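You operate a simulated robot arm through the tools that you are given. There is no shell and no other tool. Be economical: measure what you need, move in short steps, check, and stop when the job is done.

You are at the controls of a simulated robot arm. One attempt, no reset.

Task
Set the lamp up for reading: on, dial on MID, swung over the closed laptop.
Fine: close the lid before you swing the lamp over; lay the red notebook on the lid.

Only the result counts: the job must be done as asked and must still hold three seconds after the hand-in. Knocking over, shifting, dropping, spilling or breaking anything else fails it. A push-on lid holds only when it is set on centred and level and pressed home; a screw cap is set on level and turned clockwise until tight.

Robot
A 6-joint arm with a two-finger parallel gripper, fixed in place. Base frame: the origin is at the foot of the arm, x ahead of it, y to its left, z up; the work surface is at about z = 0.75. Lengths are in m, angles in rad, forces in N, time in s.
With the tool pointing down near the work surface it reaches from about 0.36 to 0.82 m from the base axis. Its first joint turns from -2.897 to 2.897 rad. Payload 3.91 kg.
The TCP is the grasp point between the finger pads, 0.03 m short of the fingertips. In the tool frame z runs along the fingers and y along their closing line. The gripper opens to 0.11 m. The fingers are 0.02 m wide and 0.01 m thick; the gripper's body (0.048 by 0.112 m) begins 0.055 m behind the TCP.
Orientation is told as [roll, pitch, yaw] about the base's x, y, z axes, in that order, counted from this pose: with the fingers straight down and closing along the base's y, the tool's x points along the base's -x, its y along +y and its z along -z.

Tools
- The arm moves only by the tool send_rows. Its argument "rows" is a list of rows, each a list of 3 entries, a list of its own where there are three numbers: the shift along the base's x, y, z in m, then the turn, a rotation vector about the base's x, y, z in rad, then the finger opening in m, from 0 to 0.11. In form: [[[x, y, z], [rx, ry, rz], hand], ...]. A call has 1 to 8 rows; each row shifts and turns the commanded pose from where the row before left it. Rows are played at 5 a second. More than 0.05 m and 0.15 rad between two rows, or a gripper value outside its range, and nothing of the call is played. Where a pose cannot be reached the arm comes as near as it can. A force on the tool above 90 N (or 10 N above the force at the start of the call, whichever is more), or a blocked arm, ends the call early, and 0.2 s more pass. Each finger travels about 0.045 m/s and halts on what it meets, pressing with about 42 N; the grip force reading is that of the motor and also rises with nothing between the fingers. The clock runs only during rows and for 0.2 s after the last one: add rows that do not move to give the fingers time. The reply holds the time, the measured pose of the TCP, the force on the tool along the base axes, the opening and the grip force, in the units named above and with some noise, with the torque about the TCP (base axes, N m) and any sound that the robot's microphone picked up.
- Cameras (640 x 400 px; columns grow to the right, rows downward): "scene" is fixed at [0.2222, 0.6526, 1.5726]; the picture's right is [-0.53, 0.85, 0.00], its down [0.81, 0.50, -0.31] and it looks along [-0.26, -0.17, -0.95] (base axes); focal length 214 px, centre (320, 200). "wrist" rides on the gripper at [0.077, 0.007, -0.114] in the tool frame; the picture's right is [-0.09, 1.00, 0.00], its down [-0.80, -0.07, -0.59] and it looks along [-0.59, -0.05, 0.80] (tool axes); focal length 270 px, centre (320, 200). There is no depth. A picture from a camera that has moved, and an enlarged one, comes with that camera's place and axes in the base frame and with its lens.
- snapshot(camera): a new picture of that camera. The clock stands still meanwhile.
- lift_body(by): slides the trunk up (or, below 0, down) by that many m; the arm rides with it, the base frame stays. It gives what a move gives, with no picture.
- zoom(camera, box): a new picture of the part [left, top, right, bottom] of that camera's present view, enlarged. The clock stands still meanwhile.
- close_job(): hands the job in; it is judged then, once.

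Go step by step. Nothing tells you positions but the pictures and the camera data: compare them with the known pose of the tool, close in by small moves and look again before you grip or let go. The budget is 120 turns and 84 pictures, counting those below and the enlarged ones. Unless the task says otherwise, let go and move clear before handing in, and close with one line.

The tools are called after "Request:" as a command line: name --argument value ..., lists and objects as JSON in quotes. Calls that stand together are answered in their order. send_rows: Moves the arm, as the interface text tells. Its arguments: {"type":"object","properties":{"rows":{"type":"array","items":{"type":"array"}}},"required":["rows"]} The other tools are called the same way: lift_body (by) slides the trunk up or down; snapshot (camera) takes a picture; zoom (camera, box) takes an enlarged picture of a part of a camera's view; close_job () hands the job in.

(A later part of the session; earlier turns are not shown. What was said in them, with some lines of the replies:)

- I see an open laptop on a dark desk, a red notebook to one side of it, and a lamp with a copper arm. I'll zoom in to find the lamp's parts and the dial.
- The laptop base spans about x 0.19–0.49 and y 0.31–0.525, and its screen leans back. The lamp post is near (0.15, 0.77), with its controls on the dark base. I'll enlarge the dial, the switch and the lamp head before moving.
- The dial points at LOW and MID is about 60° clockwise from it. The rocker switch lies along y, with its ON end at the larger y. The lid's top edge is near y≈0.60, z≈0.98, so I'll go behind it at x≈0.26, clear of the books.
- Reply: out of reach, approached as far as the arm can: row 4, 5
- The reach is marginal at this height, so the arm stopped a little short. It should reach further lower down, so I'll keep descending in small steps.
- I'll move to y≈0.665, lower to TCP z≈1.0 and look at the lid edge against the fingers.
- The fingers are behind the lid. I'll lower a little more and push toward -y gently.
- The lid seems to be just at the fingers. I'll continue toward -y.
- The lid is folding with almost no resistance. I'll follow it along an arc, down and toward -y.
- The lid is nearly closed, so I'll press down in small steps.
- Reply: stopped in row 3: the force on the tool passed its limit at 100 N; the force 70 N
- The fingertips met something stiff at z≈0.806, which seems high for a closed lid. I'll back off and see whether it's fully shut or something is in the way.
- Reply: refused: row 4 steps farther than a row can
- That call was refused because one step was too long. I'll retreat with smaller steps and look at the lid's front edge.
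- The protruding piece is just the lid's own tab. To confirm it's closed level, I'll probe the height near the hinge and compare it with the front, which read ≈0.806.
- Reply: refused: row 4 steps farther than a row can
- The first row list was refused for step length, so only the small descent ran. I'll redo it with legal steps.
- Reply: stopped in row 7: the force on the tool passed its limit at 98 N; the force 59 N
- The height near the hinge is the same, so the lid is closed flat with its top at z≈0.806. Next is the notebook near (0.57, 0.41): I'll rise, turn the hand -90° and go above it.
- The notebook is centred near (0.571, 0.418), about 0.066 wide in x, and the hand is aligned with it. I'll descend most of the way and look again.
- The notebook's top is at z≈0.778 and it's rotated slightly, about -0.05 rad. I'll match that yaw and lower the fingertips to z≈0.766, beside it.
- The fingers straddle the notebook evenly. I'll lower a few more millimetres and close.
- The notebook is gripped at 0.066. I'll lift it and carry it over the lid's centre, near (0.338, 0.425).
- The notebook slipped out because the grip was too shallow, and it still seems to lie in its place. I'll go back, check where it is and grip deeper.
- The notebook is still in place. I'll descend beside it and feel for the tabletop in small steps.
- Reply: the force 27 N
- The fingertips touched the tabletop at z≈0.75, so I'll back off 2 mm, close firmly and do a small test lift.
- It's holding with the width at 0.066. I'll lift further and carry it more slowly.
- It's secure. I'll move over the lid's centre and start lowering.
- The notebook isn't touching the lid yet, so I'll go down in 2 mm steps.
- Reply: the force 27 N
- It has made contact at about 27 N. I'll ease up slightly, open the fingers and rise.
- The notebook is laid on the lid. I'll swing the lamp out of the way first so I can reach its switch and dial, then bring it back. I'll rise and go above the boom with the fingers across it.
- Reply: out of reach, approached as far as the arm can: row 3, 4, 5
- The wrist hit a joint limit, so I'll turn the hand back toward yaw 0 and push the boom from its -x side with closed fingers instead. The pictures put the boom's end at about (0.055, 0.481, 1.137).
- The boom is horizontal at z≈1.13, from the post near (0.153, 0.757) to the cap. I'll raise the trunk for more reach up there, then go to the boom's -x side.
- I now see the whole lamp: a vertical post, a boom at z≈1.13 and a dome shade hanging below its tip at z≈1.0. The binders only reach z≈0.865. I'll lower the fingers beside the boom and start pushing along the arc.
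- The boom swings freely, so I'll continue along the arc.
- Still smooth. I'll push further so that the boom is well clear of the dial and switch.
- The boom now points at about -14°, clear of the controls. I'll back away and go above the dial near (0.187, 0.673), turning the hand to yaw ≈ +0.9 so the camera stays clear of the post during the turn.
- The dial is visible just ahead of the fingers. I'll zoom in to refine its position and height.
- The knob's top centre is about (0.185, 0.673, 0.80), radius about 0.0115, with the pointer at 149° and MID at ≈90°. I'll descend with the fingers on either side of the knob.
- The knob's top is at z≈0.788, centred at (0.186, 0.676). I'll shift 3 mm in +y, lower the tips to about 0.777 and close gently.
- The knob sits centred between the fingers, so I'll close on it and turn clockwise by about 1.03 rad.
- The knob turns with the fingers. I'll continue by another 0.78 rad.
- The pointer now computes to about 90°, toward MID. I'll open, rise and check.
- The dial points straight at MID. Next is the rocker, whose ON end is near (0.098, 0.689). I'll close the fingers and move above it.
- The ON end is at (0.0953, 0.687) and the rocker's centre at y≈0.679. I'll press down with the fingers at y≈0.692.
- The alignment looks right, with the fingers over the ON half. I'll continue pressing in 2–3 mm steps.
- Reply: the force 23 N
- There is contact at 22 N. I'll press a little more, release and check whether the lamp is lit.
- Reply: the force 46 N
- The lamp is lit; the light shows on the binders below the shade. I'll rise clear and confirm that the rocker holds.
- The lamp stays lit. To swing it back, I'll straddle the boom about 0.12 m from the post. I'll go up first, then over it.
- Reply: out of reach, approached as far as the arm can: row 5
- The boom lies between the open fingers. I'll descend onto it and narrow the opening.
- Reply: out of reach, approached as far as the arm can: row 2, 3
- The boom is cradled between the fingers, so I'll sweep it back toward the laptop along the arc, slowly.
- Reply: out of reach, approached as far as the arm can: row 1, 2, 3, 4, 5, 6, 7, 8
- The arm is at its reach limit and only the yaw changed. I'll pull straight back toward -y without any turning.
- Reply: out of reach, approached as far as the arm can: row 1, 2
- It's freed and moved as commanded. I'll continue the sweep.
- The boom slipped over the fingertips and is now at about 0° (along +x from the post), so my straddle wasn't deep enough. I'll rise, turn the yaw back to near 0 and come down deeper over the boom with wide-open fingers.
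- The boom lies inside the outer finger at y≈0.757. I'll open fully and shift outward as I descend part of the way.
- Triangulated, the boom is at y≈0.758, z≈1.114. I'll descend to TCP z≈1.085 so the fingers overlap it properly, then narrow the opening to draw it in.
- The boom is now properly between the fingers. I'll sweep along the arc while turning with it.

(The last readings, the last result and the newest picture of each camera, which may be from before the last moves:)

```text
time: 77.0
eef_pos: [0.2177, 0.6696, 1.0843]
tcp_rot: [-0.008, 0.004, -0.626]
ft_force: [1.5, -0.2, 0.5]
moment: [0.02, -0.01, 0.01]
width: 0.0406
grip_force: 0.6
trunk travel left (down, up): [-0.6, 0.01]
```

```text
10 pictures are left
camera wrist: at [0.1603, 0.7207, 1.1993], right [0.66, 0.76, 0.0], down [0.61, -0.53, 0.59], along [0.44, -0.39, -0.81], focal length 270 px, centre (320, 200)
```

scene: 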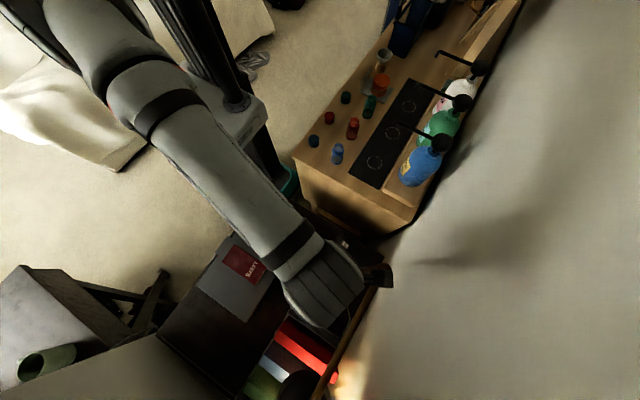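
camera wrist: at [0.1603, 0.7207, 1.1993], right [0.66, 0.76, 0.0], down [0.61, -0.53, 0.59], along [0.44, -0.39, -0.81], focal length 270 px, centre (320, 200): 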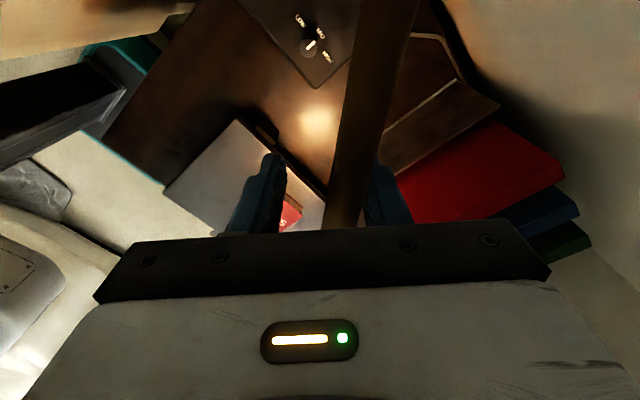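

The light is moving onto the laptop. I'll do the final part of the sweep.

Request:
send_rows --rows '[[[-0.0055, -0.0054, 0], [0, 0, -0.11], 0.04], [[-0.0056, -0.0053, 0], [0, 0, -0.11], 0.04], [[-0.005, -0.0035, 0], [0, 0, -0.11], 0.04], [[-0.005, -0.0035, 0], [0, 0, -0.11], 0.04], [[0, 0, 0], [0, 0, 0], 0.04]]'

Request:
snapshot --camera "scene"

Request:
snapshot --camera "wrist"

```text
time: 78.2
eef_pos: [0.1965, 0.6517, 1.0844]
tcp_rot: [-0.004, 0.006, -1.066]
ft_force: [-0.2, 0.4, -0.1]
moment: [-0.04, 0.01, 0.01]
width: 0.0404
grip_force: 0.0
trunk travel left (down, up): [-0.6, 0.01]
```

```text
9 pictures are left
```

scene: 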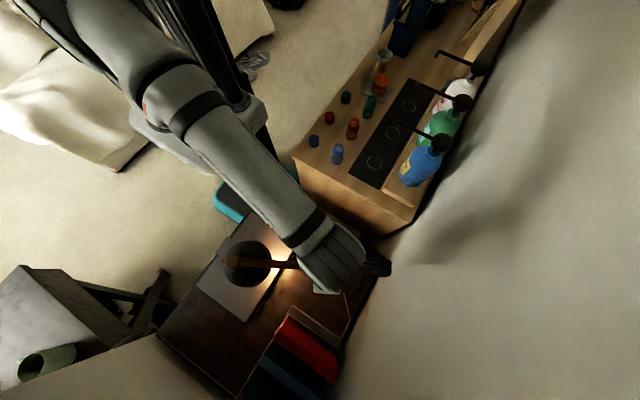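

```text
8 pictures are left
camera wrist: at [0.166, 0.7234, 1.1997], right [0.91, 0.4, 0.0], down [0.33, -0.74, 0.59], along [0.24, -0.54, -0.81], focal length 270 px, centre (320, 200)
```

wrist: 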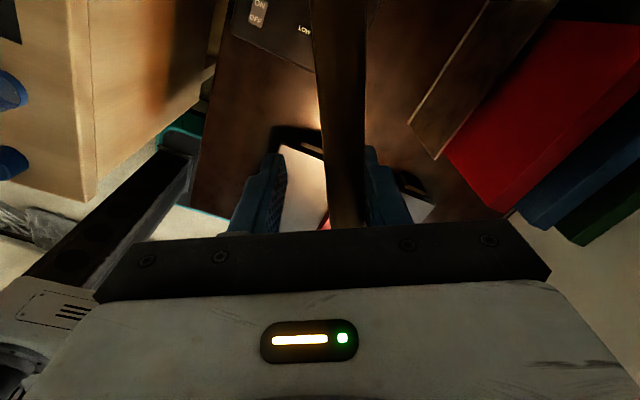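

The shade is now over the lid at about (0.31, 0.48), with the boom at about -60°, pointing at the laptop's centre. I'll open the fingers and rise straight up off the boom.

Request:
send_rows --rows '[[[0, 0, 0], [0, 0, 0], 0.06], [[0, 0, 0], [0, 0, 0], 0.07], [[0, 0, 0], [0, 0, 0], 0.07], [[0, 0, 0.03], [0, 0, 0], 0.07], [[0, 0, 0.04], [0, 0, 0], 0.07], [[0, 0, 0.04], [0, 0, 0], 0.07], [[0, 0, 0.04], [0, 0, 0], 0.07], [[0, 0, 0.02], [0, 0, 0], 0.07]]'

Request:
send_rows --rows '[[[-0.03, -0.03, 0.01], [0, 0, 0.1], 0.07], [[-0.03, -0.035, 0.01], [0, 0, 0.1], 0.07], [[-0.03, -0.035, 0.0], [0, 0, 0.1], 0.07], [[-0.03, -0.035, 0.0], [0, 0, 0.1], 0.07], [[-0.03, -0.035, 0.0], [0, 0, 0.1], 0.07]]'

Request:
snapshot --camera "scene"

Request:
snapshot --camera "wrist"

```text
time: 80.0
eef_pos: [0.1958, 0.6531, 1.2542]
tcp_rot: [-0.004, 0.006, -1.065]
ft_force: [-0.4, 0.5, -0.5]
moment: [-0.04, -0.01, 0.0]
width: 0.0699
grip_force: 0.1
trunk travel left (down, up): [-0.6, 0.01]
```

```text
time: 81.2
eef_pos: [0.0462, 0.4809, 1.2736]
tcp_rot: [-0.004, 0.007, -0.563]
ft_force: [-0.1, -0.3, 0.2]
moment: [0.03, -0.03, 0.01]
width: 0.0698
grip_force: 0.1
trunk travel left (down, up): [-0.6, 0.01]
```

```text
7 pictures are left
```

scene: 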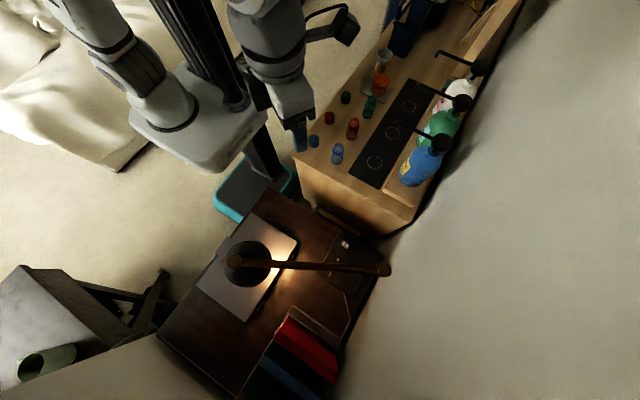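

```text
6 pictures are left
camera wrist: at [-0.0141, 0.529, 1.3892], right [0.61, 0.8, 0.0], down [0.64, -0.49, 0.59], along [0.47, -0.36, -0.81], focal length 270 px, centre (320, 200)
```

wrist: 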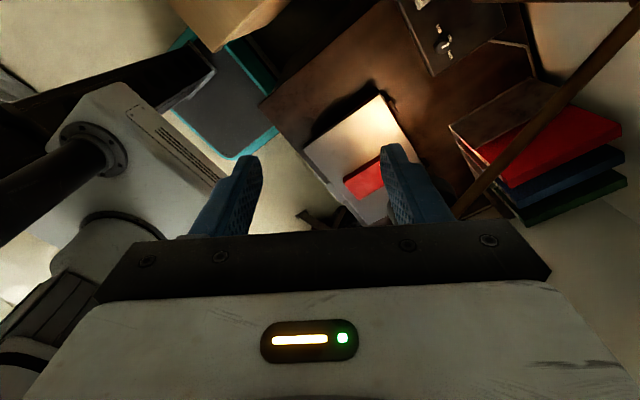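

The hand is clear and the lamp holds its place. I'll do a last close check of the lid, notebook, dial and lamp.

Request:
zoom --camera "scene" --box '[180, 190, 400, 330]'

Request:
zoom --camera "wrist" --box '[290, 0, 530, 150]'

```text
2.86 times, centred on (290, 260) of scene
camera zoom: at [0.2222, 0.6526, 1.5726], right [-0.53, 0.85, 0.0], down [0.81, 0.5, -0.31], along [-0.26, -0.17, -0.95], focal length 613 px, centre (406, 29)
```

zoom: 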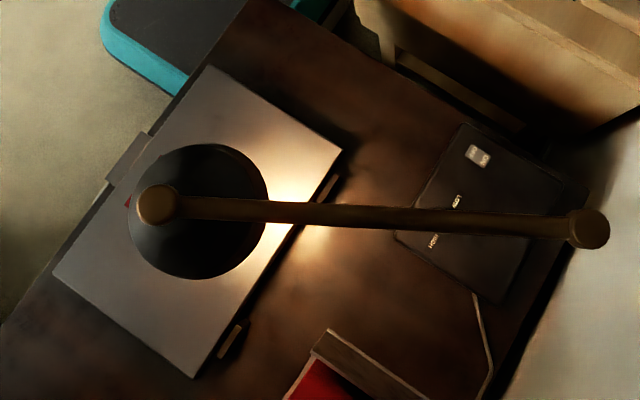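

```text
2.67 times, centred on (410, 75) of wrist
camera zoom: at [-0.0141, 0.529, 1.3892], right [0.61, 0.8, 0.0], down [0.64, -0.49, 0.59], along [0.47, -0.36, -0.81], focal length 721 px, centre (80, 533)
```

zoom: 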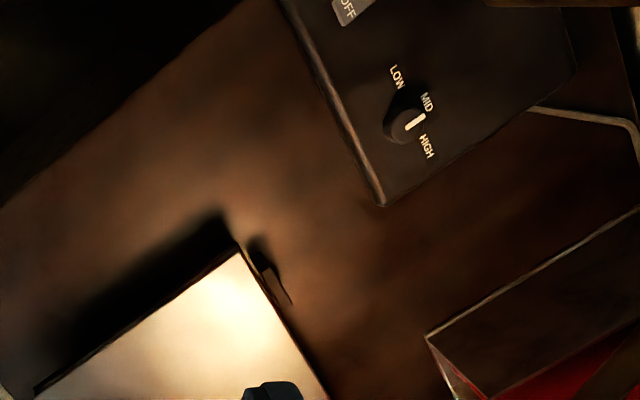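

The lid is flat with the notebook on it, the dial points at MID, and the lit shade hangs over the laptop. The hand is clear, so I'm handing in.

Request:
close_job

```text
The job is handed in.
```

I closed the laptop lid, laid the red notebook on it, switched the lamp on with the dial at MID, and swung it over the laptop. In the last pictures everything was holding.
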